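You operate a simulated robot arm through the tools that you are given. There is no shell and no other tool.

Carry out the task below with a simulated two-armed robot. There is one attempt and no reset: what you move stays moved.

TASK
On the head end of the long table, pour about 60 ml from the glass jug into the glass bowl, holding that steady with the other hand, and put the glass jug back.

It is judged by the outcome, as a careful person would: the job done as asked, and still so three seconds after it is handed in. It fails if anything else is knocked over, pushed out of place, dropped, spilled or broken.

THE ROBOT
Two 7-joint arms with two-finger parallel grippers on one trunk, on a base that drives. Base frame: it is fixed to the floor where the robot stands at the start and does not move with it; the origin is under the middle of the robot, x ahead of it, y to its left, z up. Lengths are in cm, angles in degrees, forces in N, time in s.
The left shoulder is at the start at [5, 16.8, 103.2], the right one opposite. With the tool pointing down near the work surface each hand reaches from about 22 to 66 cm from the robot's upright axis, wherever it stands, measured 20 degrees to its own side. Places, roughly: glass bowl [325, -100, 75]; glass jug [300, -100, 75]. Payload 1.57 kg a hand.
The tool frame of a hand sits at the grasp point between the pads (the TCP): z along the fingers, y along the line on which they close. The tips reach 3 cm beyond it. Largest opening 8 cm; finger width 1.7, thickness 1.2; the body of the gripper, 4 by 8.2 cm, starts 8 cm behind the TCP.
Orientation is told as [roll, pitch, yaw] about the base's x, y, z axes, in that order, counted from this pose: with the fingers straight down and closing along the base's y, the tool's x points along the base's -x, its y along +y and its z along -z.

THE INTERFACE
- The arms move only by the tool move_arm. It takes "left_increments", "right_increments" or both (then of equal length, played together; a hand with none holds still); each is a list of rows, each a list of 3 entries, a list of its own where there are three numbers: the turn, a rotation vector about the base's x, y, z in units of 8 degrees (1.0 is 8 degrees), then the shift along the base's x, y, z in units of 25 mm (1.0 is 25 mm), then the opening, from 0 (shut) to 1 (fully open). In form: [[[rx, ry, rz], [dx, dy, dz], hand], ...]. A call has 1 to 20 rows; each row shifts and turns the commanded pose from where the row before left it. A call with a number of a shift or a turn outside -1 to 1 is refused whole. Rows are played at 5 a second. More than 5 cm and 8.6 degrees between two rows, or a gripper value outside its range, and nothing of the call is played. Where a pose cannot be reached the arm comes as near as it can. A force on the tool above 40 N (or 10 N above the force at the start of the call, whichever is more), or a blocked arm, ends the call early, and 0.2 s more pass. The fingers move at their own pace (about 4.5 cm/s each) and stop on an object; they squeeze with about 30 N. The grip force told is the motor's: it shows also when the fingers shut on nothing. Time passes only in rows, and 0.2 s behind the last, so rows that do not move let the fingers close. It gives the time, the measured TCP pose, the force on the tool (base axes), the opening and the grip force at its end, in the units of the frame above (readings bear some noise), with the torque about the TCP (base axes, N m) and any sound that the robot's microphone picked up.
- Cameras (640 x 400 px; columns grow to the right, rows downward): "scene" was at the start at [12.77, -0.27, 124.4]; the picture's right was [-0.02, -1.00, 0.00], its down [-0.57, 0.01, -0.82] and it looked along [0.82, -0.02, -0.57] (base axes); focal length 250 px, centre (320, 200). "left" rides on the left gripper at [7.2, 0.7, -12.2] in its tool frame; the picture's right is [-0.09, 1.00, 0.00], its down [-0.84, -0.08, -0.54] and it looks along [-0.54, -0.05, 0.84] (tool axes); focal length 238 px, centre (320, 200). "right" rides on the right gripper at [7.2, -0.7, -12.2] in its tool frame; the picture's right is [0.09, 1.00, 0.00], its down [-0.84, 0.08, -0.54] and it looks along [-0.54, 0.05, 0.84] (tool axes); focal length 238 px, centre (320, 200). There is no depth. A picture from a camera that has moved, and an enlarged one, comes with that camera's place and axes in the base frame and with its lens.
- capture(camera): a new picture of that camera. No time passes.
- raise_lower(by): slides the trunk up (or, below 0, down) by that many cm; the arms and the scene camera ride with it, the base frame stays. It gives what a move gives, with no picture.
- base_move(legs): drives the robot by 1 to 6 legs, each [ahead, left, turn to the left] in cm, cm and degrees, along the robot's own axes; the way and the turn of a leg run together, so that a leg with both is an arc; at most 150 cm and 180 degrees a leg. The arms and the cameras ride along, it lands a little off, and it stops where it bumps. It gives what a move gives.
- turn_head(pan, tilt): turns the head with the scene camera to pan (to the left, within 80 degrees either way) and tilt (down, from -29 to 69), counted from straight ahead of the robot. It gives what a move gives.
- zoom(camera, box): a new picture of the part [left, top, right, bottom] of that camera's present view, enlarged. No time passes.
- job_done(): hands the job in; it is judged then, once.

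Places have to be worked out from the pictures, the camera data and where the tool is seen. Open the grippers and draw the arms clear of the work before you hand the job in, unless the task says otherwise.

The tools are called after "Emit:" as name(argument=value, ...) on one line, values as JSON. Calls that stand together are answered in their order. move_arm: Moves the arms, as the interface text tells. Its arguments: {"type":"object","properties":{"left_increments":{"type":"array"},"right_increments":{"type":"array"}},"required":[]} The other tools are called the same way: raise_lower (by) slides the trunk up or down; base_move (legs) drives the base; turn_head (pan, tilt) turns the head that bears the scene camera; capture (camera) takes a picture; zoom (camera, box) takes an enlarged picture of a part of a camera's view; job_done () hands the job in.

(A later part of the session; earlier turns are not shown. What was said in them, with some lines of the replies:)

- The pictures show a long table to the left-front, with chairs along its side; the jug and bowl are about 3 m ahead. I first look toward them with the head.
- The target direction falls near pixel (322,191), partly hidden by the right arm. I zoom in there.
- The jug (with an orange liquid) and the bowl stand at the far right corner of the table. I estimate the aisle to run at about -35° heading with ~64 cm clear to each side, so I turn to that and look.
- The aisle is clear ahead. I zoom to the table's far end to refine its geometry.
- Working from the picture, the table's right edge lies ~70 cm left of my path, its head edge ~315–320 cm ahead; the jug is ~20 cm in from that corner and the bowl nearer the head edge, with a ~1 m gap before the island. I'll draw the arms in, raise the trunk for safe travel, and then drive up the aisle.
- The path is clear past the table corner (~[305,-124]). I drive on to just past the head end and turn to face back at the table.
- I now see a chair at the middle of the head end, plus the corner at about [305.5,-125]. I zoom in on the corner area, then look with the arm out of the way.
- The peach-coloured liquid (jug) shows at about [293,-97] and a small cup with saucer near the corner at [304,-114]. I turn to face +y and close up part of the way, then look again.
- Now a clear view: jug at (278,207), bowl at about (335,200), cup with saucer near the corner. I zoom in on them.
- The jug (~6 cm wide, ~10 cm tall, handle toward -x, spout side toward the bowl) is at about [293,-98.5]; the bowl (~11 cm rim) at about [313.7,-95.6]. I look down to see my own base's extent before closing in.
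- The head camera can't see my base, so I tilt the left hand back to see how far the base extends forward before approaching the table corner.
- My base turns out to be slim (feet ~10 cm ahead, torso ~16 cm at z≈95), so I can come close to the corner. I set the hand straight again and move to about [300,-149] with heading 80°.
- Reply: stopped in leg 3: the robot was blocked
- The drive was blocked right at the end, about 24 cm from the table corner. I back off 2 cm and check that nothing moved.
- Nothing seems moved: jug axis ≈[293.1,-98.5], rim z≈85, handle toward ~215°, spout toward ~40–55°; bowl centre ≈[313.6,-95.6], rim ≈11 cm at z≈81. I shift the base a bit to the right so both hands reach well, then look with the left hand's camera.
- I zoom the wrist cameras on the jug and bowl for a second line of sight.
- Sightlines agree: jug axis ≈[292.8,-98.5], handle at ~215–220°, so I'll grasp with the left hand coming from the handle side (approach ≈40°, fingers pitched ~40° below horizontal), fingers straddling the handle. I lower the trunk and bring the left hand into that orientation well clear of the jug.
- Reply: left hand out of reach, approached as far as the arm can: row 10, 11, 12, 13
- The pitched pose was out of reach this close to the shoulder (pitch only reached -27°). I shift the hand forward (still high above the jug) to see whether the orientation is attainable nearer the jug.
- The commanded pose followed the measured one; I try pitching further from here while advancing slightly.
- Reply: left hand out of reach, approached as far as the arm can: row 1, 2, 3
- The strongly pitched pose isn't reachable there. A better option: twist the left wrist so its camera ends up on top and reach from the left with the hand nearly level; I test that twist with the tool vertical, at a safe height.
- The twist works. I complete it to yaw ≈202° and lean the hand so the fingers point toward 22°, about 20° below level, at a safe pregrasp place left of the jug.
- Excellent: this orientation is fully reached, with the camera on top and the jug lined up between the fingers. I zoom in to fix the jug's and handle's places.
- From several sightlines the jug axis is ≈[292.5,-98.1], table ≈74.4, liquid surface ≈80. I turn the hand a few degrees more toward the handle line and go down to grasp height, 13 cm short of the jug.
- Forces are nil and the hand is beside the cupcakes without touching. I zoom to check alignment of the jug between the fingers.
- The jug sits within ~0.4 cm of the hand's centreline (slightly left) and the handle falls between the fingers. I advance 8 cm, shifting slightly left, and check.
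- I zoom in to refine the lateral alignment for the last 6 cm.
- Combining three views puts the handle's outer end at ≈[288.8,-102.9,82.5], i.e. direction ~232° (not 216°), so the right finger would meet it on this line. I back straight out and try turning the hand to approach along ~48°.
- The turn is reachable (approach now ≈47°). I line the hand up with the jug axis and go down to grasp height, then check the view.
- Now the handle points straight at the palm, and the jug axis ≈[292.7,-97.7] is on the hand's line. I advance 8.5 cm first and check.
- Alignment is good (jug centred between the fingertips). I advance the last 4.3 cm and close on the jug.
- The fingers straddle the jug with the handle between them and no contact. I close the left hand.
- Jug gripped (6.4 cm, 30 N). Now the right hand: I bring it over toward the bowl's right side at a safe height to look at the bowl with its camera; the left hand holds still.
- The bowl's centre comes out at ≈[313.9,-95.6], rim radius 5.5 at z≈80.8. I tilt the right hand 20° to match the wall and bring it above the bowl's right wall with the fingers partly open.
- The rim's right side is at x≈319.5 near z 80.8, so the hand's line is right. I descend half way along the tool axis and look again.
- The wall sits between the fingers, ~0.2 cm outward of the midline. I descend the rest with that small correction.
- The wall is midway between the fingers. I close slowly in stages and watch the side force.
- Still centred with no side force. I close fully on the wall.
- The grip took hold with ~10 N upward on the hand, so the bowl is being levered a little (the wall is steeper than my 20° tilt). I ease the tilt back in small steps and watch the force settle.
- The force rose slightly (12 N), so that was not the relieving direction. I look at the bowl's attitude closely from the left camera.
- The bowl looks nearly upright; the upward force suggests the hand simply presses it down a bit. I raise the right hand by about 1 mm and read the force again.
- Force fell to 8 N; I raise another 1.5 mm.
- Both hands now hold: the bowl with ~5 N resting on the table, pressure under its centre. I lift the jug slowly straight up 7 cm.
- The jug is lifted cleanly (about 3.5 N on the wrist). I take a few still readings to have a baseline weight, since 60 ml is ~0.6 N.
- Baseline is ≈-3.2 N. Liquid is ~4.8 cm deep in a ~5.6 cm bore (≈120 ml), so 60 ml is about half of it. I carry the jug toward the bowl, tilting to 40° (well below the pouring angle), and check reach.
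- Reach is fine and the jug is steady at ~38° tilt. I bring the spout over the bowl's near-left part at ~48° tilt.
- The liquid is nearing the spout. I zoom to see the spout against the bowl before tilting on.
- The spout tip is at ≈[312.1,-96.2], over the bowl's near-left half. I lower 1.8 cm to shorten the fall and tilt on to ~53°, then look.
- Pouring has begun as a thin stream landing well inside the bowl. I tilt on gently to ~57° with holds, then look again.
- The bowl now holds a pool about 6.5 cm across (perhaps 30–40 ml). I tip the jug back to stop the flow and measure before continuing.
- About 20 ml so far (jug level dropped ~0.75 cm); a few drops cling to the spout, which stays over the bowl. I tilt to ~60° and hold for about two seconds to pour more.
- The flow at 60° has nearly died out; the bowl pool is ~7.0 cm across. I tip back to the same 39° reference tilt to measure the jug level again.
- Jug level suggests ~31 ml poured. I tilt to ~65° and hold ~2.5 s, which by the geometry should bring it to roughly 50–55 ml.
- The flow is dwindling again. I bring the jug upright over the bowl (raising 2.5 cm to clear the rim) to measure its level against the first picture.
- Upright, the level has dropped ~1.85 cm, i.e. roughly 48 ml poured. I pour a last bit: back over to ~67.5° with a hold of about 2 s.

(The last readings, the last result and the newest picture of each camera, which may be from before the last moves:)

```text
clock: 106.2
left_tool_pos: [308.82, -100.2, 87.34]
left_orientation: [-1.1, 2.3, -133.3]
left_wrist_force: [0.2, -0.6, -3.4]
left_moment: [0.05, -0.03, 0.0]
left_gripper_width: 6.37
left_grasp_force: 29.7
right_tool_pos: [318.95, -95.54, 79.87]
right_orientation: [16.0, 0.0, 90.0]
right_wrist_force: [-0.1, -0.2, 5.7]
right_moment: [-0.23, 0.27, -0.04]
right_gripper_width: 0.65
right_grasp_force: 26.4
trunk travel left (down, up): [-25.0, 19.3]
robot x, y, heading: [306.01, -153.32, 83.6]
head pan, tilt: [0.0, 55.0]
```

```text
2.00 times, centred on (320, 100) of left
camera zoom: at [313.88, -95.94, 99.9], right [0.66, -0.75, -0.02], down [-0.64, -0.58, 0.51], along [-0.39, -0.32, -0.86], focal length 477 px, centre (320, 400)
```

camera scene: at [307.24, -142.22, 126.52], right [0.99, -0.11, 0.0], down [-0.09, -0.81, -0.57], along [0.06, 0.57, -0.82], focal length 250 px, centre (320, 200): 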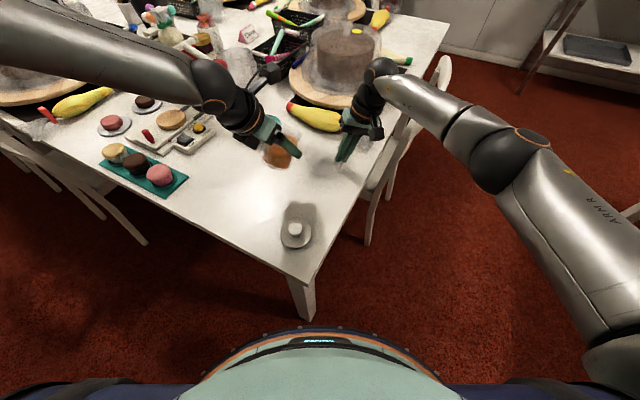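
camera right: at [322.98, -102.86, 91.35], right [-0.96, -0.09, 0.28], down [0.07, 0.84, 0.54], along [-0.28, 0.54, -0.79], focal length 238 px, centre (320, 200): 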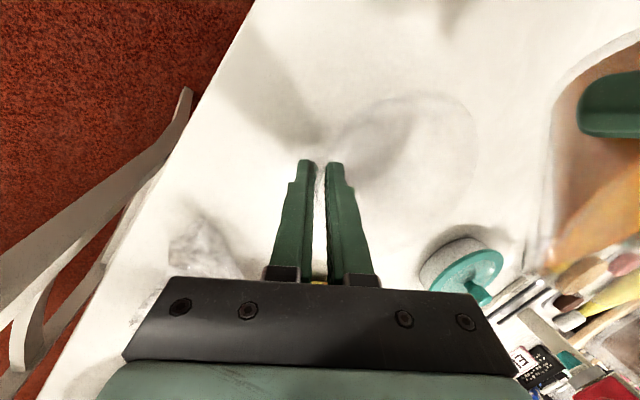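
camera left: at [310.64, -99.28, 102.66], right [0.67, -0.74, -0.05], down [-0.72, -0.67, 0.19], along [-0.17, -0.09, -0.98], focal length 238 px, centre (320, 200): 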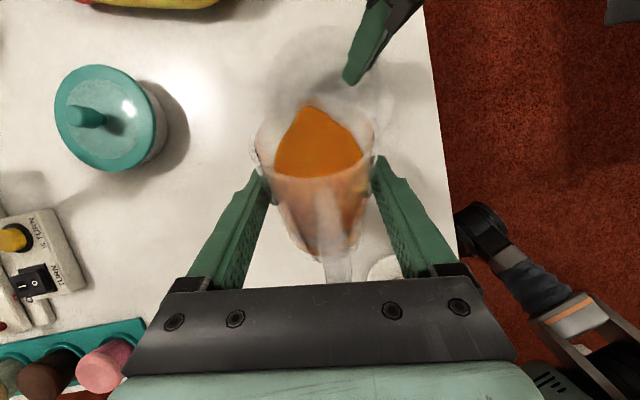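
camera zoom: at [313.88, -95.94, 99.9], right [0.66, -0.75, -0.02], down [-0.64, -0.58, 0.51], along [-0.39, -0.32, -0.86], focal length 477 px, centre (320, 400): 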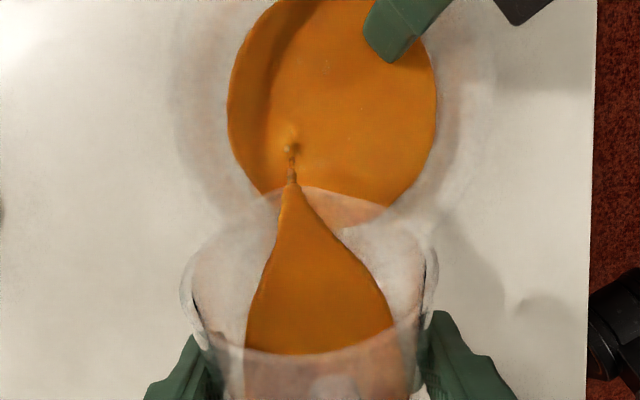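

Nearly a dribble now. I bring the jug upright over the bowl again and measure.

Emit:
move_arm(left_increments=[[[0.5, -0.469, 0], [0, 0, 0.05], 0], [[0.5, -0.469, 0], [0, 0, 0.1], 0], [[0.5, -0.469, 0], [0, 0, 0.14], 0], [[0.5, -0.469, 0], [0, 0, 0.14], 0], [[0.5, -0.469, 0], [0, 0, 0.14], 0], [[0.5, -0.469, 0], [0, 0, 0.14], 0], [[0.5, -0.469, 0], [0, 0, 0.14], 0], [[0.5, -0.469, 0], [0, 0, 0.14], 0], [[0.5, -0.469, 0], [0, 0, 0.1], 0], [[0.5, -0.469, 0], [0, 0, 0], 0], [[0.5, -0.469, 0], [0, 0, 0], 0], [[0.5, -0.469, 0], [0, 0, 0], 0], [[0.16, -0.15, 0], [0, 0, 0], 0], [[0, 0, 0], [0, 0, 0], 0], [[0, 0, 0], [0, 0, 0], 0], [[0, 0, 0], [0, 0, 0], 0]])

Emit:
zoom(camera="left", box=[220, 90, 420, 290])

Emit:
zoom(camera="right", box=[300, 40, 640, 280])

Emit:
zoom(camera="scene", box=[260, 90, 380, 190])

```text
clock: 109.6
left_tool_pos: [308.73, -100.14, 90.14]
left_orientation: [-1.4, 70.0, -133.4]
left_wrist_force: [0.6, 0.5, -2.6]
left_moment: [-0.01, 0.04, 0.0]
left_gripper_width: 6.33
left_grasp_force: 30.5
right_tool_pos: [318.91, -95.57, 79.85]
right_orientation: [16.0, 0.1, 90.0]
right_wrist_force: [0.2, -0.2, 5.6]
right_moment: [-0.18, 0.29, -0.01]
right_gripper_width: 0.68
right_grasp_force: 26.1
trunk travel left (down, up): [-25.0, 19.3]
robot x, y, heading: [306.01, -153.14, 83.6]
head pan, tilt: [0.0, 55.0]
```

```text
2.00 times, centred on (320, 190) of left
camera zoom: at [303.1, -107.38, 101.07], right [0.72, -0.69, -0.09], down [-0.6, -0.53, -0.6], along [0.36, 0.49, -0.79], focal length 477 px, centre (320, 220)
```

zoom: 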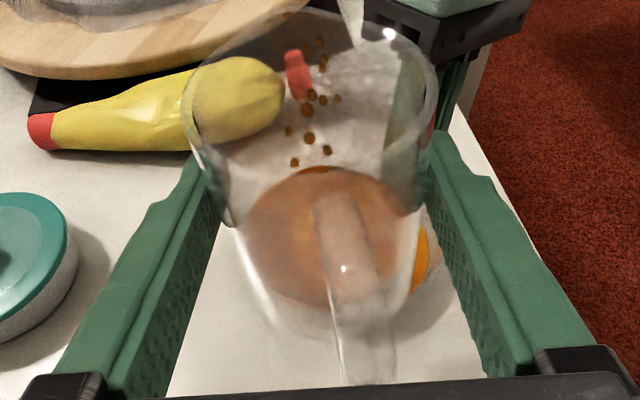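

```text
1.67 times, centred on (470, 160) of right
camera zoom: at [322.98, -102.86, 91.35], right [-0.96, -0.09, 0.28], down [0.07, 0.84, 0.54], along [-0.28, 0.54, -0.79], focal length 397 px, centre (70, 267)
```

zoom: 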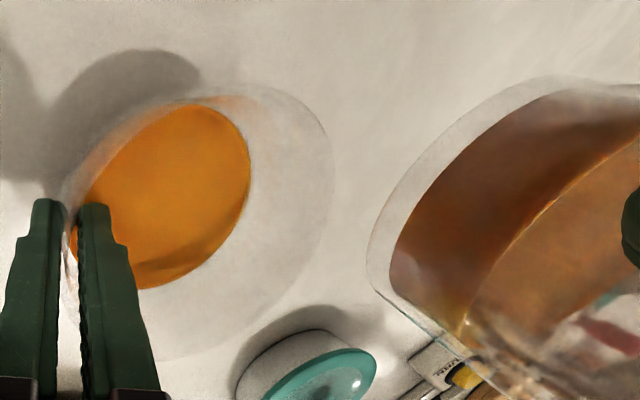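

```text
4.00 times, centred on (320, 140) of scene
camera zoom: at [307.24, -142.22, 126.52], right [0.99, -0.11, 0.0], down [-0.09, -0.81, -0.57], along [0.06, 0.57, -0.82], focal length 998 px, centre (320, 440)
```

zoom: 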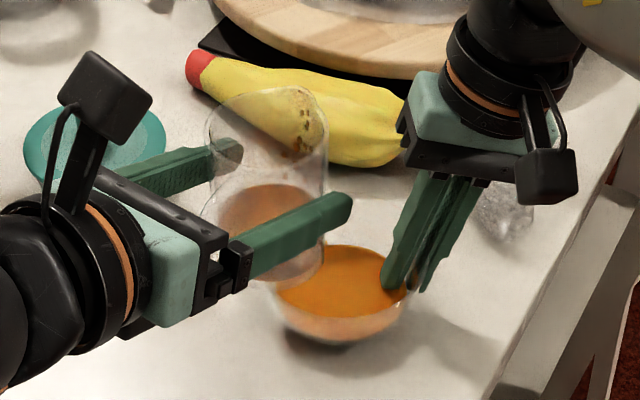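

Level drop is now ~2.25 cm, i.e. about 58–60 ml. I take several still readings to check the weight loss (60 ml ≈ 0.59 N) while the spout is still over the bowl.

Emit:
move_arm(left_increments=[[[0, 0, 0], [0, 0, 0], 0]])

Emit:
move_arm(left_increments=[[[0, 0, 0], [0, 0, 0], 0]])

Emit:
move_arm(left_increments=[[[0, 0, 0], [0, 0, 0], 0]])

Emit:
move_arm(left_increments=[[[0, 0, 0], [0, 0, 0], 0]])

Emit:
move_arm(left_increments=[[[0, 0, 0], [0, 0, 0], 0]])

Emit:
move_arm(left_increments=[[[0, 0, 0], [0, 0, 0], 0]])

```text
clock: 110.0
left_tool_pos: [308.63, -100.25, 90.17]
left_orientation: [-1.4, 70.0, -133.6]
left_wrist_force: [0.0, 0.2, -2.7]
left_moment: [0.02, 0.01, 0.0]
left_gripper_width: 6.34
left_grasp_force: 30.5
right_tool_pos: [318.82, -95.62, 79.94]
right_orientation: [15.9, 0.0, 90.0]
right_wrist_force: [0.6, 0.3, 5.4]
right_moment: [-0.2, 0.32, 0.0]
right_gripper_width: 0.66
right_grasp_force: 25.9
trunk travel left (down, up): [-25.0, 19.3]
robot x, y, heading: [306.16, -152.99, 83.4]
head pan, tilt: [0.0, 55.0]
```

```text
clock: 110.4
left_tool_pos: [308.64, -100.15, 90.08]
left_orientation: [-1.4, 70.0, -133.5]
left_wrist_force: [-0.4, 0.7, -2.3]
left_moment: [-0.02, 0.04, -0.01]
left_gripper_width: 6.35
left_grasp_force: 29.7
right_tool_pos: [318.95, -95.71, 79.87]
right_orientation: [16.0, 0.0, 90.1]
right_wrist_force: [0.3, 0.2, 6.0]
right_moment: [-0.2, 0.29, -0.01]
right_gripper_width: 0.68
right_grasp_force: 26.0
trunk travel left (down, up): [-25.0, 19.3]
robot x, y, heading: [306.19, -153.21, 83.3]
head pan, tilt: [0.0, 55.0]
```

```text
clock: 110.8
left_tool_pos: [308.76, -100.24, 90.09]
left_orientation: [-1.4, 70.0, -133.5]
left_wrist_force: [-0.3, 0.4, -2.9]
left_moment: [-0.02, -0.02, -0.01]
left_gripper_width: 6.34
left_grasp_force: 29.9
right_tool_pos: [318.85, -95.75, 79.84]
right_orientation: [16.0, -0.1, 89.9]
right_wrist_force: [-0.2, 0.6, 6.2]
right_moment: [-0.23, 0.31, -0.04]
right_gripper_width: 0.65
right_grasp_force: 26.2
trunk travel left (down, up): [-25.0, 19.3]
robot x, y, heading: [306.25, -153.11, 83.6]
head pan, tilt: [0.0, 55.0]
```

```text
clock: 111.2
left_tool_pos: [308.65, -100.21, 90.14]
left_orientation: [-1.4, 70.0, -133.4]
left_wrist_force: [-0.3, 0.1, -2.8]
left_moment: [0.01, 0.02, -0.01]
left_gripper_width: 6.34
left_grasp_force: 30.3
right_tool_pos: [318.98, -95.65, 79.87]
right_orientation: [16.0, 0.0, 90.0]
right_wrist_force: [-0.2, 0.7, 6.3]
right_moment: [-0.22, 0.33, 0.01]
right_gripper_width: 0.65
right_grasp_force: 26.1
trunk travel left (down, up): [-25.0, 19.3]
robot x, y, heading: [305.94, -153.22, 83.5]
head pan, tilt: [0.0, 55.0]
```

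```text
clock: 111.6
left_tool_pos: [308.61, -100.16, 90.11]
left_orientation: [-1.4, 70.0, -133.6]
left_wrist_force: [0.3, 0.8, -2.9]
left_moment: [-0.01, 0.0, -0.01]
left_gripper_width: 6.34
left_grasp_force: 30.2
right_tool_pos: [318.91, -95.61, 79.9]
right_orientation: [16.1, 0.0, 90.0]
right_wrist_force: [-0.1, -0.5, 5.8]
right_moment: [-0.22, 0.28, -0.01]
right_gripper_width: 0.65
right_grasp_force: 26.1
trunk travel left (down, up): [-25.0, 19.3]
robot x, y, heading: [305.97, -153.28, 83.8]
head pan, tilt: [0.0, 55.0]
```

```text
clock: 112.0
left_tool_pos: [308.63, -100.2, 90.07]
left_orientation: [-1.4, 70.0, -133.6]
left_wrist_force: [-0.5, 0.2, -1.4]
left_moment: [0.01, 0.03, -0.01]
left_gripper_width: 6.35
left_grasp_force: 29.3
right_tool_pos: [318.85, -95.65, 79.89]
right_orientation: [16.0, 0.0, 90.0]
right_wrist_force: [0.2, 1.0, 5.7]
right_moment: [-0.19, 0.3, -0.02]
right_gripper_width: 0.68
right_grasp_force: 25.8
trunk travel left (down, up): [-25.0, 19.3]
robot x, y, heading: [306.04, -153.18, 83.4]
head pan, tilt: [0.0, 55.0]
```

Weight loss averages ~0.65–0.7 N and the level drop says ~60 ml, so the amount is right. I carry the jug back, upright and slowly, to above its original spot.

Emit:
move_arm(left_increments=[[[0, 0, 0], [-0.2, 0.03, 0], 0], [[0, 0, 0], [-0.4, 0.05, 0], 0], [[0, 0, 0], [-0.45, 0.058, 0], 0], [[0, 0, 0], [-0.45, 0.058, 0], 0], [[0, 0, 0], [-0.45, 0.058, 0], 0], [[0, 0, 0], [-0.45, 0.058, 0], 0], [[0, 0, 0], [-0.45, 0.058, 0], 0], [[0, 0, 0], [-0.45, 0.058, 0], 0], [[0, 0, 0], [-0.45, 0.058, 0], 0], [[0, 0, 0], [-0.45, 0.058, 0], 0], [[0, 0, 0], [-0.45, 0.058, 0], 0], [[0, 0, 0], [-0.45, 0.058, 0], 0], [[0, 0, 0], [-0.45, 0.058, 0], 0], [[0, 0, 0], [-0.45, 0.058, 0], 0], [[0, 0, 0], [-0.45, 0.058, -0.2], 0], [[0, 0, 0], [-0.2, 0.058, -0.4], 0], [[0, 0, 0], [0, 0, -0.4], 0], [[0, 0, 0], [0, 0, -0.2], 0], [[0, 0, 0], [0, 0, 0], 0]])

Emit:
capture(camera="left")

Emit:
capture(camera="scene")

```text
clock: 116.0
left_tool_pos: [292.1, -97.88, 87.17]
left_orientation: [-1.3, 70.1, -133.5]
left_wrist_force: [0.4, 0.3, -1.9]
left_moment: [0.03, 0.02, 0.0]
left_gripper_width: 6.32
left_grasp_force: 29.6
right_tool_pos: [318.86, -95.68, 79.8]
right_orientation: [16.0, 0.0, 90.0]
right_wrist_force: [0.2, -0.7, 6.1]
right_moment: [-0.21, 0.29, 0.02]
right_gripper_width: 0.64
right_grasp_force: 25.8
trunk travel left (down, up): [-25.0, 19.3]
robot x, y, heading: [306.2, -153.61, 83.5]
head pan, tilt: [0.0, 55.0]
```

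```text
taken
camera left: at [286.55, -105.06, 98.09], right [0.72, -0.69, -0.09], down [-0.6, -0.53, -0.6], along [0.36, 0.49, -0.79], focal length 238 px, centre (320, 200)
```

left: 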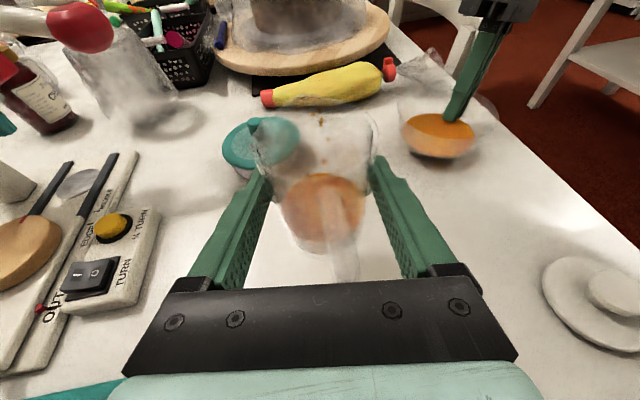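

```text
taken
camera scene: at [307.24, -142.22, 126.52], right [0.99, -0.11, 0.0], down [-0.09, -0.81, -0.57], along [0.06, 0.57, -0.82], focal length 250 px, centre (320, 200)
```

scene: 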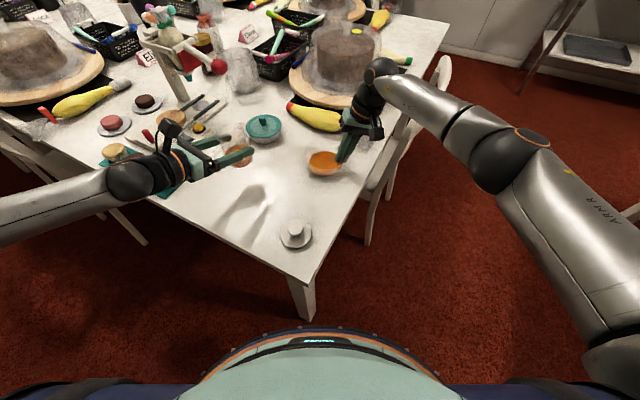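

Back above the original spot with no drips seen on the table. I take the same zoom as the baseline to compare levels and check whether the jug slid in the grip.

Emit:
zoom(camera="left", box=[220, 90, 420, 290])

Emit:
zoom(camera="scene", box=[190, 100, 290, 180])

```text
2.00 times, centred on (320, 190) of left
camera zoom: at [286.55, -105.06, 98.09], right [0.72, -0.69, -0.09], down [-0.6, -0.53, -0.6], along [0.36, 0.49, -0.79], focal length 477 px, centre (320, 220)
```

zoom: 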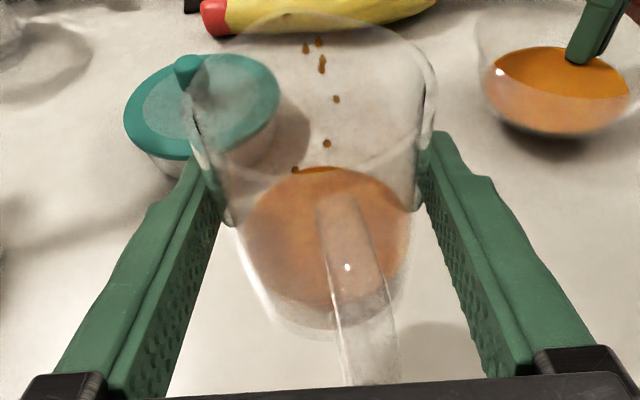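

```text
5.00 times, centred on (240, 140) of scene
camera zoom: at [307.24, -142.22, 126.52], right [0.99, -0.11, 0.0], down [-0.09, -0.81, -0.57], along [0.06, 0.57, -0.82], focal length 1248 px, centre (720, 500)
```

zoom: 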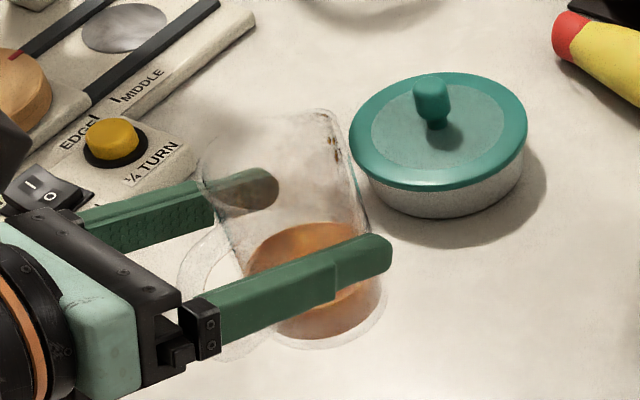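

The jug hasn't slid in the grip, and the drop (≈2.1–2.3 cm) agrees with ~57–60 ml. I lower it slowly to the original height and watch for contact.

Emit:
move_arm(left_increments=[[[0, 0, 0.03], [0.06, -0.07, -0.3], 0], [[0, 0, 0], [0, 0, -0.4], 0], [[0, 0, 0], [0, 0, -0.4], 0], [[0, 0, 0], [0, 0, -0.4], 0], [[0, 0, 0], [0, 0, -0.4], 0], [[0, 0, 0], [0, 0, -0.3], 0], [[0, 0, 0], [0, 0, -0.2], 0], [[0, 0, 0], [0, 0, -0.14], 0], [[0, 0, 0], [0, 0, -0.08], 0], [[0, 0, 0], [0, 0, 0], 0]])

Emit:
zoom(camera="left", box=[200, 60, 440, 280])

```text
clock: 118.2
left_tool_pos: [292.39, -97.93, 80.59]
left_orientation: [-1.3, 70.0, -133.2]
left_wrist_force: [0.0, 0.6, -1.5]
left_moment: [0.01, 0.02, 0.0]
left_gripper_width: 6.36
left_grasp_force: 30.2
right_tool_pos: [318.88, -95.63, 79.77]
right_orientation: [16.0, 0.0, 90.1]
right_wrist_force: [0.1, -0.1, 6.8]
right_moment: [-0.25, 0.28, -0.01]
right_gripper_width: 0.66
right_grasp_force: 25.7
trunk travel left (down, up): [-25.0, 19.3]
robot x, y, heading: [306.24, -153.05, 83.6]
head pan, tilt: [0.0, 55.0]
```

```text
1.82 times, centred on (320, 170) of left
camera zoom: at [286.75, -105.2, 91.45], right [0.72, -0.69, -0.09], down [-0.59, -0.54, -0.6], along [0.36, 0.49, -0.79], focal length 433 px, centre (320, 254)
```

zoom: 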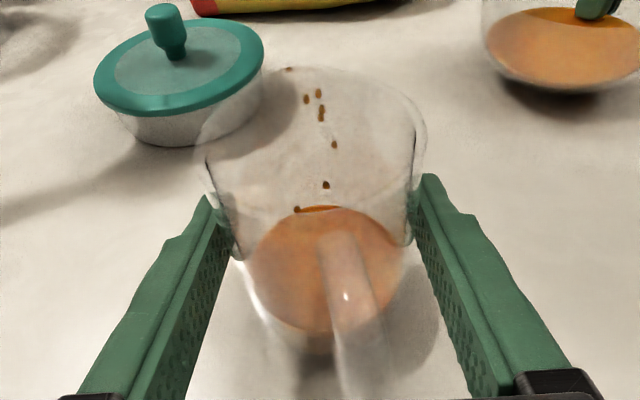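

Force is still mostly the jug's weight. I go down in ~1 mm steps until it rests.

Emit:
move_arm(left_increments=[[[0, 0, 0], [-0.02, -0.02, -0.06], 0], [[0, 0, 0], [0, 0, -0.04], 0], [[0, 0, 0], [0, 0, 0], 0]])

Emit:
move_arm(left_increments=[[[0, 0, 0], [0, 0, -0.04], 0], [[0, 0, 0], [0, 0, 0], 0]])

Emit:
move_arm(left_increments=[[[0, 0, 0], [0, 0, -0.03], 0], [[0, 0, 0], [0, 0, 0], 0]])

```text
clock: 119.0
left_tool_pos: [292.26, -98.05, 80.41]
left_orientation: [-1.6, 70.1, -133.3]
left_wrist_force: [-0.5, 1.6, 5.9]
left_moment: [-0.13, -0.06, 0.02]
left_gripper_width: 6.35
left_grasp_force: 30.5
right_tool_pos: [318.88, -95.8, 79.82]
right_orientation: [16.0, 0.1, 89.9]
right_wrist_force: [-0.5, 1.4, 3.8]
right_moment: [-0.1, 0.27, -0.12]
right_gripper_width: 0.65
right_grasp_force: 26.5
trunk travel left (down, up): [-25.0, 19.3]
robot x, y, heading: [305.81, -153.13, 83.4]
head pan, tilt: [0.0, 55.0]
```

```text
clock: 119.6
left_tool_pos: [292.35, -98.02, 80.48]
left_orientation: [-1.7, 70.2, -133.6]
left_wrist_force: [-0.3, 3.3, 15.5]
left_moment: [-0.21, -0.18, -0.02]
left_gripper_width: 6.36
left_grasp_force: 30.0
right_tool_pos: [318.95, -95.64, 79.87]
right_orientation: [16.1, 0.0, 89.9]
right_wrist_force: [-1.7, 2.6, 3.6]
right_moment: [-0.06, 0.32, -0.11]
right_gripper_width: 0.64
right_grasp_force: 26.6
trunk travel left (down, up): [-25.0, 19.3]
robot x, y, heading: [305.97, -153.26, 83.3]
head pan, tilt: [0.0, 55.0]
```

```text
clock: 120.2
left_tool_pos: [292.27, -98.02, 80.3]
left_orientation: [-1.7, 70.3, -133.6]
left_wrist_force: [-1.6, 3.1, 19.1]
left_moment: [-0.24, -0.25, -0.08]
left_gripper_width: 6.34
left_grasp_force: 30.0
right_tool_pos: [318.88, -95.71, 79.89]
right_orientation: [16.0, 0.0, 90.1]
right_wrist_force: [-1.7, 0.7, 3.3]
right_moment: [-0.08, 0.32, -0.12]
right_gripper_width: 0.63
right_grasp_force: 26.5
trunk travel left (down, up): [-25.0, 19.3]
robot x, y, heading: [305.8, -153.01, 83.6]
head pan, tilt: [0.0, 55.0]
```

The jug is on the table and I'm pressing too hard (19 N). I ease up ~1.7 mm to near zero net force, then check before opening.

Emit:
move_arm(left_increments=[[[0, 0, 0], [0, 0, 0.04], 0], [[0, 0, 0], [0, 0, 0.03], 0], [[0, 0, 0], [0, 0, 0], 0]])

```text
clock: 121.0
left_tool_pos: [292.31, -98.15, 80.24]
left_orientation: [-1.6, 70.0, -133.5]
left_wrist_force: [-1.6, 4.1, 10.8]
left_moment: [0.11, -0.36, 0.13]
left_gripper_width: 6.32
left_grasp_force: 30.3
right_tool_pos: [318.88, -95.61, 79.93]
right_orientation: [16.0, 0.0, 90.0]
right_wrist_force: [-0.1, -0.4, 5.7]
right_moment: [-0.26, 0.35, 0.05]
right_gripper_width: 0.64
right_grasp_force: 26.1
trunk travel left (down, up): [-25.0, 19.3]
robot x, y, heading: [306.03, -153.54, 83.4]
head pan, tilt: [0.0, 55.0]
```

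Still 11 N; I ease up a little more.

Emit:
move_arm(left_increments=[[[0, 0, 0], [0, 0, 0.03], 0], [[0, 0, 0], [0, 0, 0.03], 0], [[0, 0, 0], [0, 0, 0], 0]])

Emit:
zoom(camera="left", box=[200, 60, 440, 280])

Emit:
zoom(camera="scene", box=[180, 110, 300, 210])

```text
clock: 121.8
left_tool_pos: [292.2, -98.26, 80.43]
left_orientation: [-1.3, 70.0, -133.3]
left_wrist_force: [-1.4, 1.9, 6.4]
left_moment: [0.11, -0.19, 0.05]
left_gripper_width: 6.3
left_grasp_force: 29.5
right_tool_pos: [318.78, -95.65, 79.83]
right_orientation: [16.0, 0.0, 89.9]
right_wrist_force: [1.6, -1.2, 6.4]
right_moment: [-0.3, 0.29, 0.12]
right_gripper_width: 0.64
right_grasp_force: 26.1
trunk travel left (down, up): [-25.0, 19.3]
robot x, y, heading: [305.8, -153.26, 83.3]
head pan, tilt: [0.0, 55.0]
```

```text
1.82 times, centred on (320, 170) of left
camera zoom: at [286.7, -105.39, 91.34], right [0.72, -0.69, -0.1], down [-0.59, -0.54, -0.6], along [0.36, 0.49, -0.8], focal length 433 px, centre (320, 254)
```

zoom: 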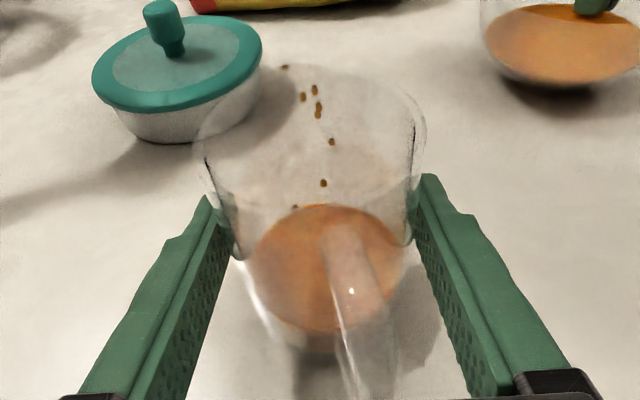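

```text
4.00 times, centred on (240, 160) of scene
camera zoom: at [307.24, -142.29, 126.52], right [0.99, -0.11, 0.0], down [-0.09, -0.81, -0.57], along [0.06, 0.57, -0.82], focal length 998 px, centre (640, 360)
```

zoom: 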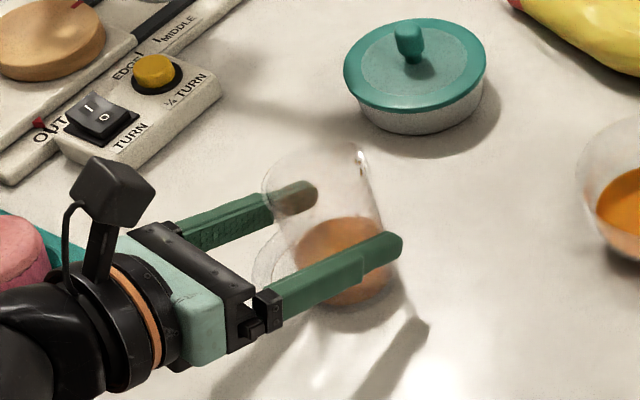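

The jug stands on the table upright with a light load. I open the left hand gradually.

Emit:
move_arm(left_increments=[[[0, 0, 0], [0, 0, 0], 0.82], [[0, 0, 0], [0, 0, 0], 0.86], [[0, 0, 0], [0, 0, 0], 0.92], [[0, 0, 0], [0, 0, 0], 1], [[0, 0, 0], [0, 0, 0], 1]])

Emit:
capture(camera="left")

Emit:
zoom(camera="left", box=[200, 60, 440, 280])

Emit:
zoom(camera="scene", box=[180, 110, 300, 210])

```text
clock: 123.0
left_tool_pos: [292.27, -98.16, 80.52]
left_orientation: [-1.4, 70.0, -133.4]
left_wrist_force: [0.2, -0.1, -1.3]
left_moment: [0.0, 0.01, -0.01]
left_gripper_width: 8.0
left_grasp_force: 0.2
right_tool_pos: [318.89, -95.61, 79.78]
right_orientation: [16.0, 0.0, 90.0]
right_wrist_force: [0.7, -2.5, 5.5]
right_moment: [-0.37, 0.27, 0.19]
right_gripper_width: 0.64
right_grasp_force: 25.7
trunk travel left (down, up): [-25.0, 19.3]
robot x, y, heading: [305.8, -153.43, 83.3]
head pan, tilt: [0.0, 55.0]
```

```text
taken
camera left: at [286.71, -105.35, 91.4], right [0.72, -0.69, -0.1], down [-0.59, -0.54, -0.6], along [0.36, 0.49, -0.79], focal length 238 px, centre (320, 200)
```

left: 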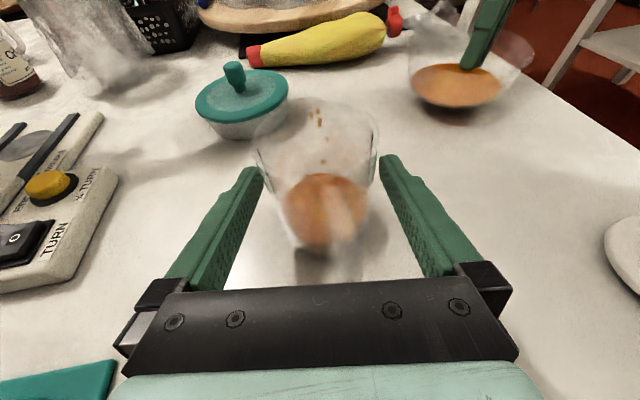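

```text
1.82 times, centred on (320, 170) of left
camera zoom: at [286.71, -105.35, 91.4], right [0.72, -0.69, -0.1], down [-0.59, -0.54, -0.6], along [0.36, 0.49, -0.79], focal length 433 px, centre (320, 254)
```

zoom: 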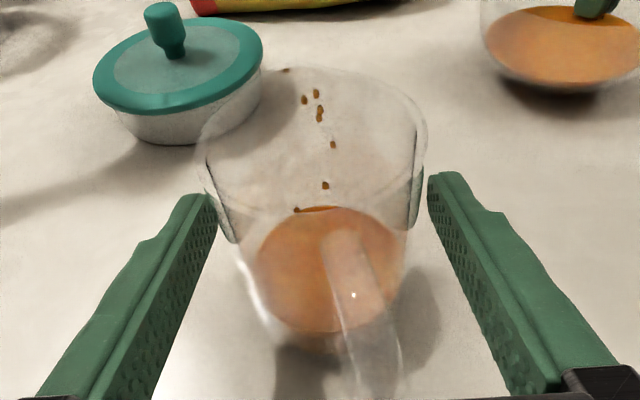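

```text
4.00 times, centred on (240, 160) of scene
camera zoom: at [307.25, -142.26, 126.52], right [0.99, -0.11, 0.0], down [-0.09, -0.81, -0.57], along [0.06, 0.57, -0.82], focal length 998 px, centre (640, 360)
```

zoom: 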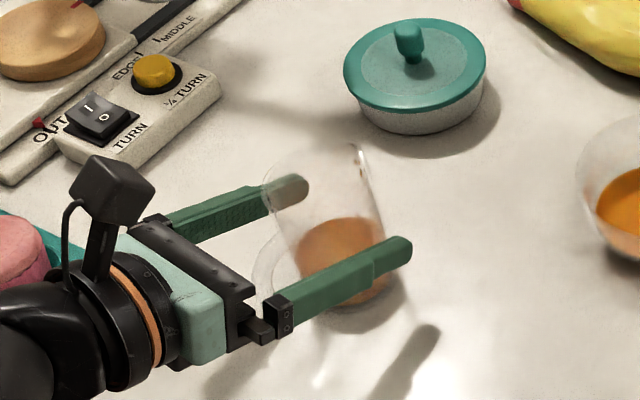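

The jug stands by itself. I withdraw the left hand straight back along its approach line, then raise it.

Emit:
move_arm(left_increments=[[[0, 0, 0], [-0.3, -0.32, 0], 1], [[0, 0, 0], [-0.5, -0.53, 0], 1], [[0, 0, 0], [-0.63, -0.67, 0], 1], [[0, 0, 0], [-0.63, -0.67, 0], 1], [[0, 0, 0], [-0.63, -0.67, 0], 1], [[0, 0, 0], [-0.63, -0.67, 0.2], 1], [[0, 0, 0], [-0.4, -0.43, 0.6], 1], [[0, 0, 0], [0, 0, 0.9], 1], [[0, 0, 0], [0, 0, 0.9], 1], [[0, 0, 0], [0, 0, 0.9], 1], [[0, 0, 0], [0, 0, 0.9], 1], [[0, 0, 0], [0, 0, 0.9], 1], [[0, 0, 0], [0, 0, 0], 1]])

Emit:
capture(camera="left")

Emit:
zoom(camera="scene", box=[180, 80, 380, 220])

```text
clock: 125.8
left_tool_pos: [282.9, -107.91, 93.3]
left_orientation: [-1.4, 69.9, -133.3]
left_wrist_force: [0.1, -0.4, -0.2]
left_moment: [-0.02, -0.04, 0.02]
left_gripper_width: 7.98
left_grasp_force: 0.0
left hand out of reach, approached as far as the arm can: row 10
right_tool_pos: [318.88, -95.74, 79.73]
right_orientation: [16.0, 0.0, 90.1]
right_wrist_force: [0.7, 0.0, 5.2]
right_moment: [-0.24, 0.3, 0.04]
right_gripper_width: 0.64
right_grasp_force: 26.1
trunk travel left (down, up): [-25.0, 19.3]
robot x, y, heading: [306.13, -153.19, 83.3]
head pan, tilt: [0.0, 55.0]
```

```text
taken
camera left: at [277.46, -115.27, 104.18], right [0.72, -0.69, -0.09], down [-0.59, -0.54, -0.6], along [0.36, 0.49, -0.79], focal length 238 px, centre (320, 200)
```

left: 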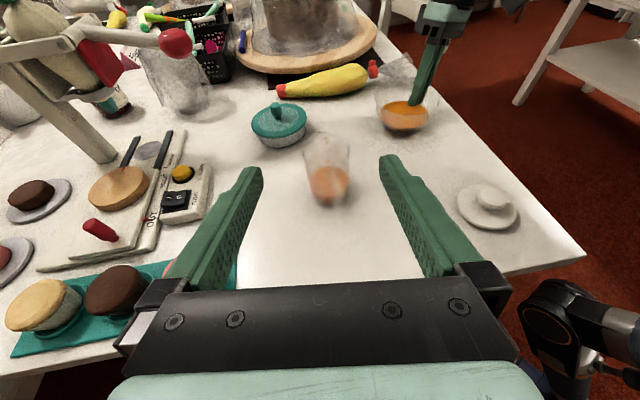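

```text
2.86 times, centred on (280, 150) of scene
camera zoom: at [307.25, -142.24, 126.52], right [0.99, -0.11, 0.0], down [-0.09, -0.81, -0.57], along [0.06, 0.57, -0.82], focal length 713 px, centre (434, 343)
```

zoom: 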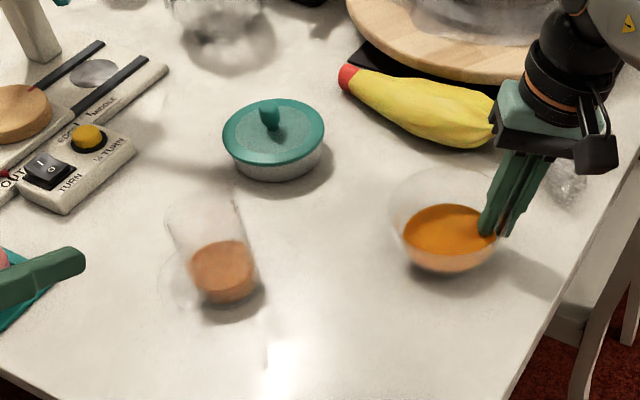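

Jug is back in place, standing clear. Now I release the bowl: opening the right fingers slowly only a little.

Emit:
move_arm(right_increments=[[[0, 0, 0], [0, 0, 0], 0.09], [[0, 0, 0], [0, 0, 0], 0.1], [[0, 0, 0], [0, 0, 0], 0.12], [[0, 0, 0], [0, 0, 0], 0.15], [[0, 0, 0], [0, 0, 0], 0.2], [[0, 0, 0], [0, 0, 0], 0.25], [[0, 0, 0], [0, 0, 0], 0.3], [[0, 0, 0], [0, 0, 0], 0.3]])

Emit:
zoom(camera="right", box=[230, 60, 470, 240])

Emit:
zoom(camera="scene", box=[280, 100, 400, 200])

```text
clock: 127.6
left_tool_pos: [283.06, -108.04, 93.13]
left_orientation: [-1.3, 69.9, -133.2]
left_wrist_force: [0.1, -0.1, 0.2]
left_moment: [0.0, 0.03, -0.01]
left_gripper_width: 8.0
left_grasp_force: 0.0
right_tool_pos: [318.97, -95.63, 79.86]
right_orientation: [15.9, 0.0, 90.1]
right_wrist_force: [-0.5, -0.5, 0.1]
right_moment: [-0.01, -0.03, 0.01]
right_gripper_width: 2.42
right_grasp_force: 0.0
trunk travel left (down, up): [-25.0, 19.3]
robot x, y, heading: [306.37, -153.23, 83.5]
head pan, tilt: [0.0, 55.0]
```

```text
2.22 times, centred on (350, 150) of right
camera zoom: at [322.99, -102.84, 91.33], right [-0.96, -0.09, 0.28], down [0.07, 0.84, 0.54], along [-0.28, 0.54, -0.79], focal length 530 px, centre (253, 311)
```

zoom: 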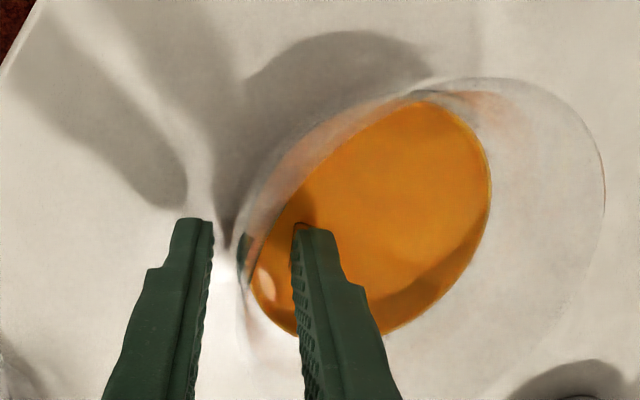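

```text
4.00 times, centred on (340, 150) of scene
camera zoom: at [307.25, -142.19, 126.51], right [0.99, -0.11, 0.0], down [-0.09, -0.81, -0.57], along [0.06, 0.57, -0.82], focal length 998 px, centre (240, 400)
```

zoom: 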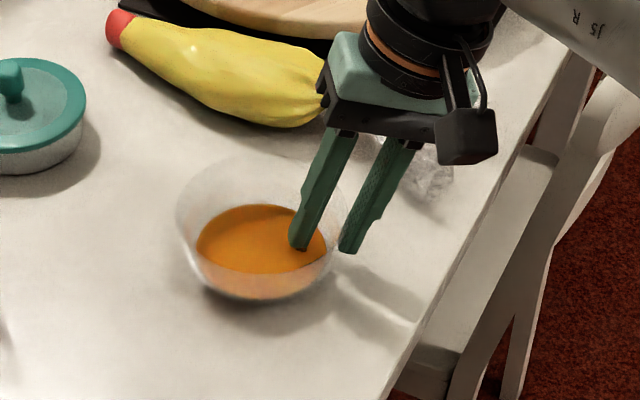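

The bowl sits flat and full-round liquid is inside. I withdraw the right hand up along its own axis until the tips clear the rim, pause, then rise straight up.

Emit:
move_arm(right_increments=[[[0, 0, 0], [0.066, 0, 0.23], 0.3], [[0, 0, 0], [0.132, 0, 0.461], 0.3], [[0, 0, 0], [0.132, 0, 0.461], 0.3], [[0, 0, 0], [0.132, 0, 0.461], 0.3], [[0, 0, 0], [0.132, 0, 0.461], 0.3], [[0, 0, 0], [0, 0, 0], 0.3], [[0, 0, 0], [0, 0, 0], 0.3], [[0, 0, 0], [0, 0, 0.5], 0.3], [[0, 0, 0], [0, 0, 0.7], 0.3], [[0, 0, 0], [0, 0, 0.7], 0.3], [[0, 0, 0], [0, 0, 0], 0.3]])

Emit:
zoom(camera="scene", box=[260, 80, 400, 200])

Emit:
capture(camera="right")

```text
clock: 130.0
left_tool_pos: [283.03, -108.05, 93.15]
left_orientation: [-1.3, 70.0, -133.2]
left_wrist_force: [0.1, -0.7, -0.2]
left_moment: [-0.03, -0.01, -0.01]
left_gripper_width: 7.99
left_grasp_force: 0.1
right_tool_pos: [320.39, -95.53, 89.76]
right_orientation: [16.0, 0.1, 90.1]
right_wrist_force: [-1.0, 0.0, 0.1]
right_moment: [-0.02, 0.02, 0.01]
right_gripper_width: 2.39
right_grasp_force: 0.1
trunk travel left (down, up): [-25.0, 19.3]
robot x, y, heading: [306.23, -153.19, 83.3]
head pan, tilt: [0.0, 55.0]
```

```text
3.33 times, centred on (330, 140) of scene
camera zoom: at [307.25, -142.19, 126.51], right [0.99, -0.11, 0.0], down [-0.09, -0.81, -0.57], along [0.06, 0.57, -0.82], focal length 832 px, centre (287, 400)
```

zoom: 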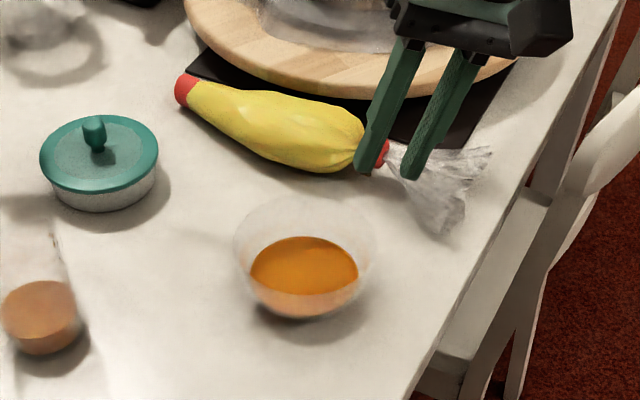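

```text
taken
camera right: at [324.52, -102.83, 101.31], right [-0.96, -0.09, 0.28], down [0.08, 0.84, 0.54], along [-0.28, 0.54, -0.79], focal length 238 px, centre (320, 200)
```

right: 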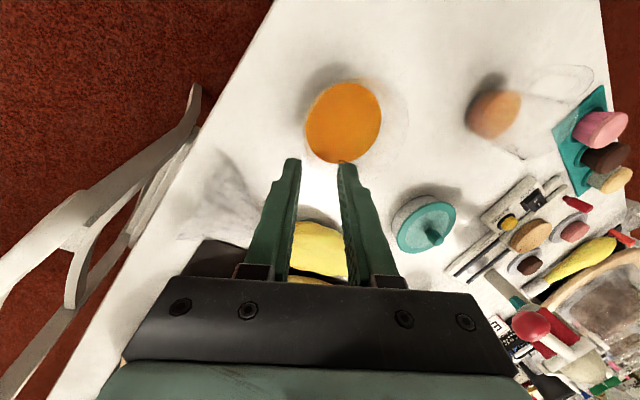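

The bowl stands clear and undisturbed. I take the same head-camera zoom as before the pour to double-check the amount from the jug's level.

Emit:
zoom(camera="scene", box=[200, 120, 360, 220])

Emit:
zoom(camera="scene", box=[215, 135, 275, 195])

Emit:
zoom(camera="left", box=[270, 100, 450, 230])

```text
4.00 times, centred on (280, 170) of scene
camera zoom: at [307.25, -142.19, 126.51], right [0.99, -0.11, 0.0], down [-0.09, -0.81, -0.57], along [0.06, 0.57, -0.82], focal length 998 px, centre (480, 320)
```

zoom: 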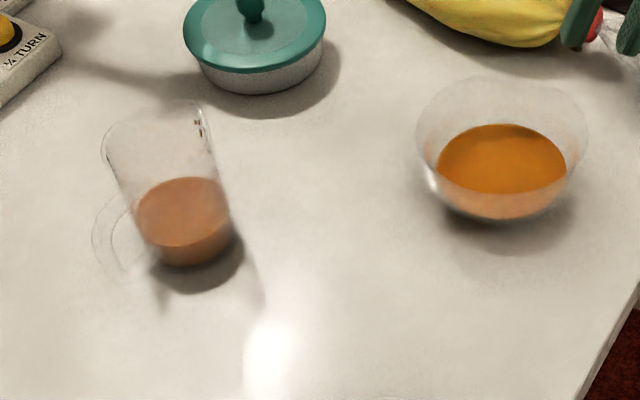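

```text
6.67 times, centred on (245, 165) of scene
camera zoom: at [307.25, -142.19, 126.51], right [0.99, -0.11, 0.0], down [-0.09, -0.81, -0.57], along [0.06, 0.57, -0.82], focal length 1663 px, centre (820, 433)
```

zoom: 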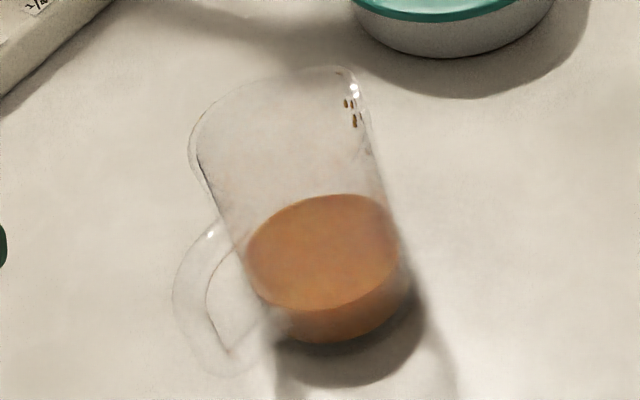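

```text
3.08 times, centred on (360, 165) of left
camera zoom: at [277.45, -115.23, 104.14], right [0.72, -0.69, -0.09], down [-0.59, -0.54, -0.6], along [0.36, 0.49, -0.79], focal length 733 px, centre (197, 308)
```

zoom: 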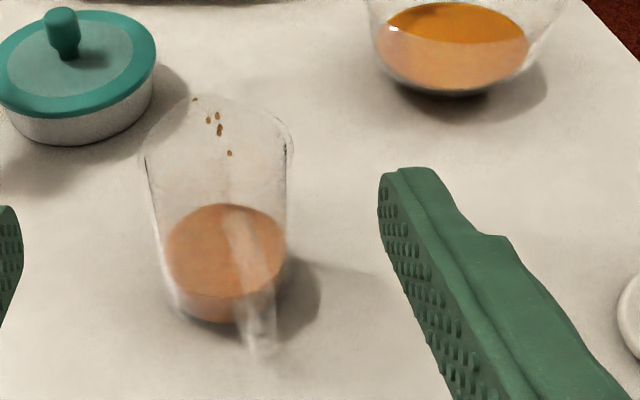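

Everything looks in place: jug back on its spot, bowl with the poured liquid, and the estimates from level and weight centre near 60 ml. I now draw both arms clear: left hand up to vertical and raised, right hand up and back.

Emit:
move_arm(left_increments=[[[-0.709, 0.665, 0], [-0.1, -0.1, 0.2], 1], [[-0.709, 0.665, 0], [-0.1, -0.1, 0.2], 1], [[-0.709, 0.665, 0], [-0.1, -0.1, 0.3], 1], [[-0.709, 0.665, 0], [-0.1, -0.1, 0.3], 1], [[-0.709, 0.665, 0], [0, -0.1, 0.4], 1], [[-0.709, 0.665, 0], [0, -0.1, 0.4], 1], [[-0.709, 0.665, 0], [0, -0.1, 0.4], 1], [[-0.709, 0.665, 0], [0, -0.1, 0.4], 1], [[-0.709, 0.665, 0], [0, -0.1, 0.4], 1], [[0, 0, 0], [0, -0.1, 0.4], 1], [[0, 0, 0], [0, 0, 0], 1]], right_increments=[[[0, 0, 0], [0, 0, 0.7], 0.3], [[0, 0, 0], [0, 0, 0.8], 0.3], [[0, -0.2, 0], [0, 0, 0.8], 0.4], [[0, -0.2, 0], [0, -0.2, 0.8], 0.5], [[0, -0.25, 0], [0.1, -0.7, 0.6], 0.6], [[0, -0.25, 0], [0.1, -0.8, 0.4], 0.7], [[0, -0.25, 0], [0.2, -0.8, 0.3], 0.8], [[0, -0.25, 0], [0.2, -0.8, 0.2], 0.9], [[0, -0.25, 0], [0.2, -0.8, 0.2], 1], [[0, -0.25, 0], [0.2, -0.8, 0], 1], [[0, 0, 0], [0, 0, 0], 1]])

Emit:
capture(camera="scene")

```text
clock: 132.4
left_tool_pos: [281.9, -110.57, 101.84]
left_orientation: [-1.3, 0.0, -133.2]
left_wrist_force: [-0.1, 0.0, 0.0]
left_moment: [0.03, 0.0, -0.01]
left_gripper_width: 8.02
left_grasp_force: 0.0
right_tool_pos: [322.85, -107.92, 101.76]
right_orientation: [0.7, 0.0, 89.9]
right_wrist_force: [-0.3, 0.3, 0.3]
right_moment: [0.02, 0.01, -0.02]
right_gripper_width: 8.01
right_grasp_force: 0.0
trunk travel left (down, up): [-25.0, 19.3]
robot x, y, heading: [305.84, -152.95, 84.0]
head pan, tilt: [0.0, 55.0]
```

```text
taken
camera scene: at [307.25, -142.19, 126.51], right [0.99, -0.11, 0.0], down [-0.09, -0.81, -0.57], along [0.06, 0.57, -0.82], focal length 250 px, centre (320, 200)
```

scene: 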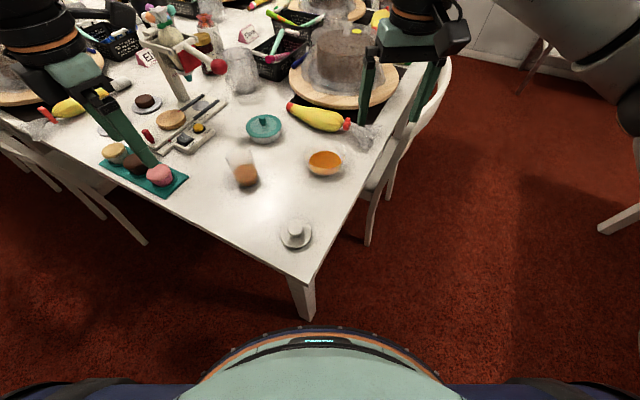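

Both hands are clear and open. I back the robot away from the table a little so nothing hangs over the work, and take a last look.

Emit:
base_move(legs=[[-25, 0, 0]])

Emit:
turn_head(pan=0, tilt=42)

Emit:
capture(camera="scene")

Emit:
zoom(camera="scene", box=[240, 160, 380, 260])

```text
clock: 134.2
left_tool_pos: [279.36, -135.1, 101.77]
left_orientation: [-1.3, 0.0, -133.5]
left_wrist_force: [0.8, 0.2, 0.4]
left_moment: [-0.01, 0.03, -0.02]
left_gripper_width: 7.98
left_grasp_force: 0.0
right_tool_pos: [320.17, -132.71, 101.82]
right_orientation: [0.8, 0.1, 89.9]
right_wrist_force: [-0.1, 0.4, -1.3]
right_moment: [0.01, 0.04, 0.01]
right_gripper_width: 8.01
right_grasp_force: 0.1
trunk travel left (down, up): [-25.0, 19.3]
robot x, y, heading: [303.01, -177.92, 83.5]
head pan, tilt: [0.0, 55.0]
```

```text
clock: 134.9
left_tool_pos: [279.28, -134.99, 101.79]
left_orientation: [-1.4, 0.0, -133.4]
left_wrist_force: [-0.1, -0.1, 0.6]
left_moment: [-0.01, -0.01, 0.01]
left_gripper_width: 8.0
left_grasp_force: 0.1
right_tool_pos: [320.09, -132.67, 101.8]
right_orientation: [0.8, 0.1, 89.8]
right_wrist_force: [-0.2, -0.1, 0.6]
right_moment: [0.01, -0.05, 0.01]
right_gripper_width: 8.01
right_grasp_force: 0.1
trunk travel left (down, up): [-25.0, 19.3]
robot x, y, heading: [303.07, -177.59, 83.2]
head pan, tilt: [0.0, 42.0]
```

```text
taken
camera scene: at [304.58, -165.71, 128.28], right [0.99, -0.12, 0.0], down [-0.08, -0.67, -0.74], along [0.09, 0.74, -0.67], focal length 250 px, centre (320, 200)
```

scene: 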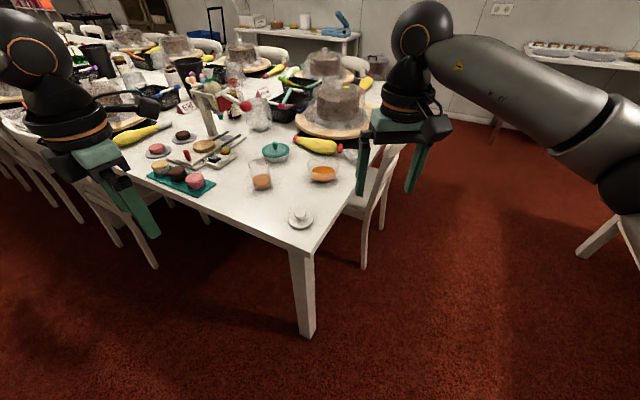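

```text
4.00 times, centred on (310, 210) of scene
camera zoom: at [304.58, -165.71, 128.28], right [0.99, -0.12, 0.0], down [-0.08, -0.67, -0.74], along [0.09, 0.74, -0.67], focal length 998 px, centre (360, 160)
```

zoom: 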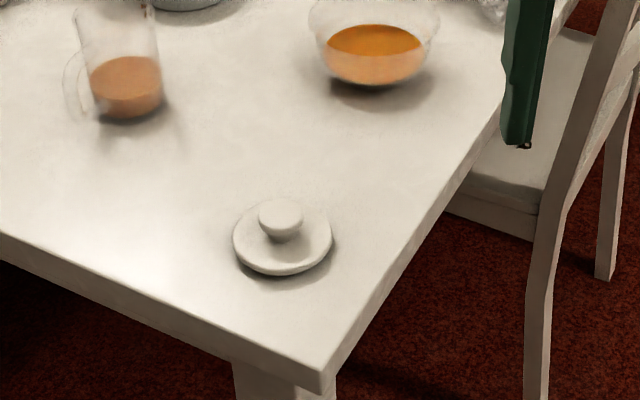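

All looks right; I check the tabletop once more closely and the right fingertip, where I see a small dark speck.

Emit:
zoom(camera="scene", box=[345, 130, 445, 215])

Emit:
zoom(camera="scene", box=[240, 140, 360, 215])

```text
4.71 times, centred on (395, 172) of scene
camera zoom: at [304.58, -165.71, 128.28], right [0.99, -0.12, 0.0], down [-0.08, -0.67, -0.74], along [0.09, 0.74, -0.67], focal length 1174 px, centre (-33, 329)
```

zoom: 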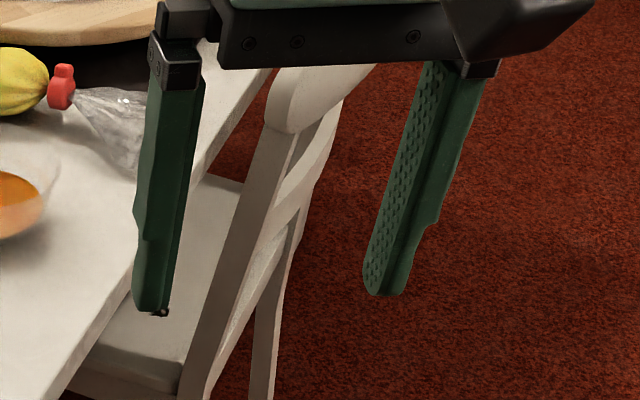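

```text
5.33 times, centred on (300, 178) of scene
camera zoom: at [304.58, -165.71, 128.28], right [0.99, -0.12, 0.0], down [-0.08, -0.67, -0.74], along [0.09, 0.74, -0.67], focal length 1331 px, centre (427, 320)
```

zoom: 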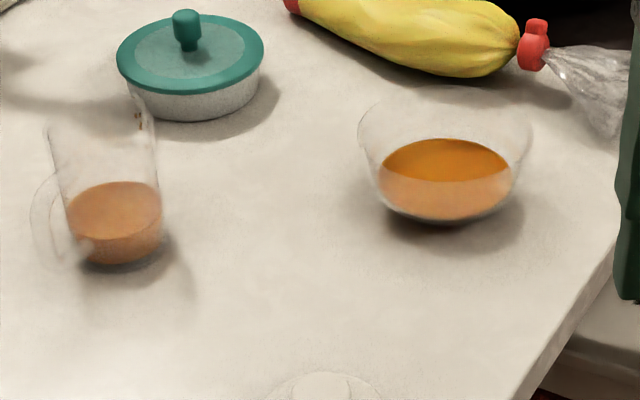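

The jug is back in its place, the bowl is flat with about 60 ml in it, and there is nothing spilled on the table; only a tiny clinging trace is on the right fingertip, away from the table. Both grippers are open and the arms are clear, so I hand the job in.

Emit:
job_done()

```text
The job is handed in.
```

I poured roughly 60 ml from the jug into the bowl, held the bowl with the right hand throughout, and put the jug back, then handed the job in. No verdict came back beyond the confirmation that it was handed in.

- **Amount poured:** it is an estimate. The drop in the jug's level points to about 55–70 ml. The change in wrist weight averages higher, about 70–80 ml, but with roughly 20 ml of noise either way. My best guess is 60–65 ml.
- **Jug position:** it stands upright within about half a centimetre of where it started, turned a few degrees from its original handle direction.
- **Bowl:** gripping it may have moved it about 3 mm. It sat flat once released.
- **Spills:** I saw nothing spilled on the table in the last pictures. A tiny drop clung to one right fingertip, held away from the table over the carpet and a chair seat.
- **Bump:** while driving in, the base was blocked at about 24 cm from the table corner. I backed off 2 cm and saw no sign that the table or anything on it had moved.
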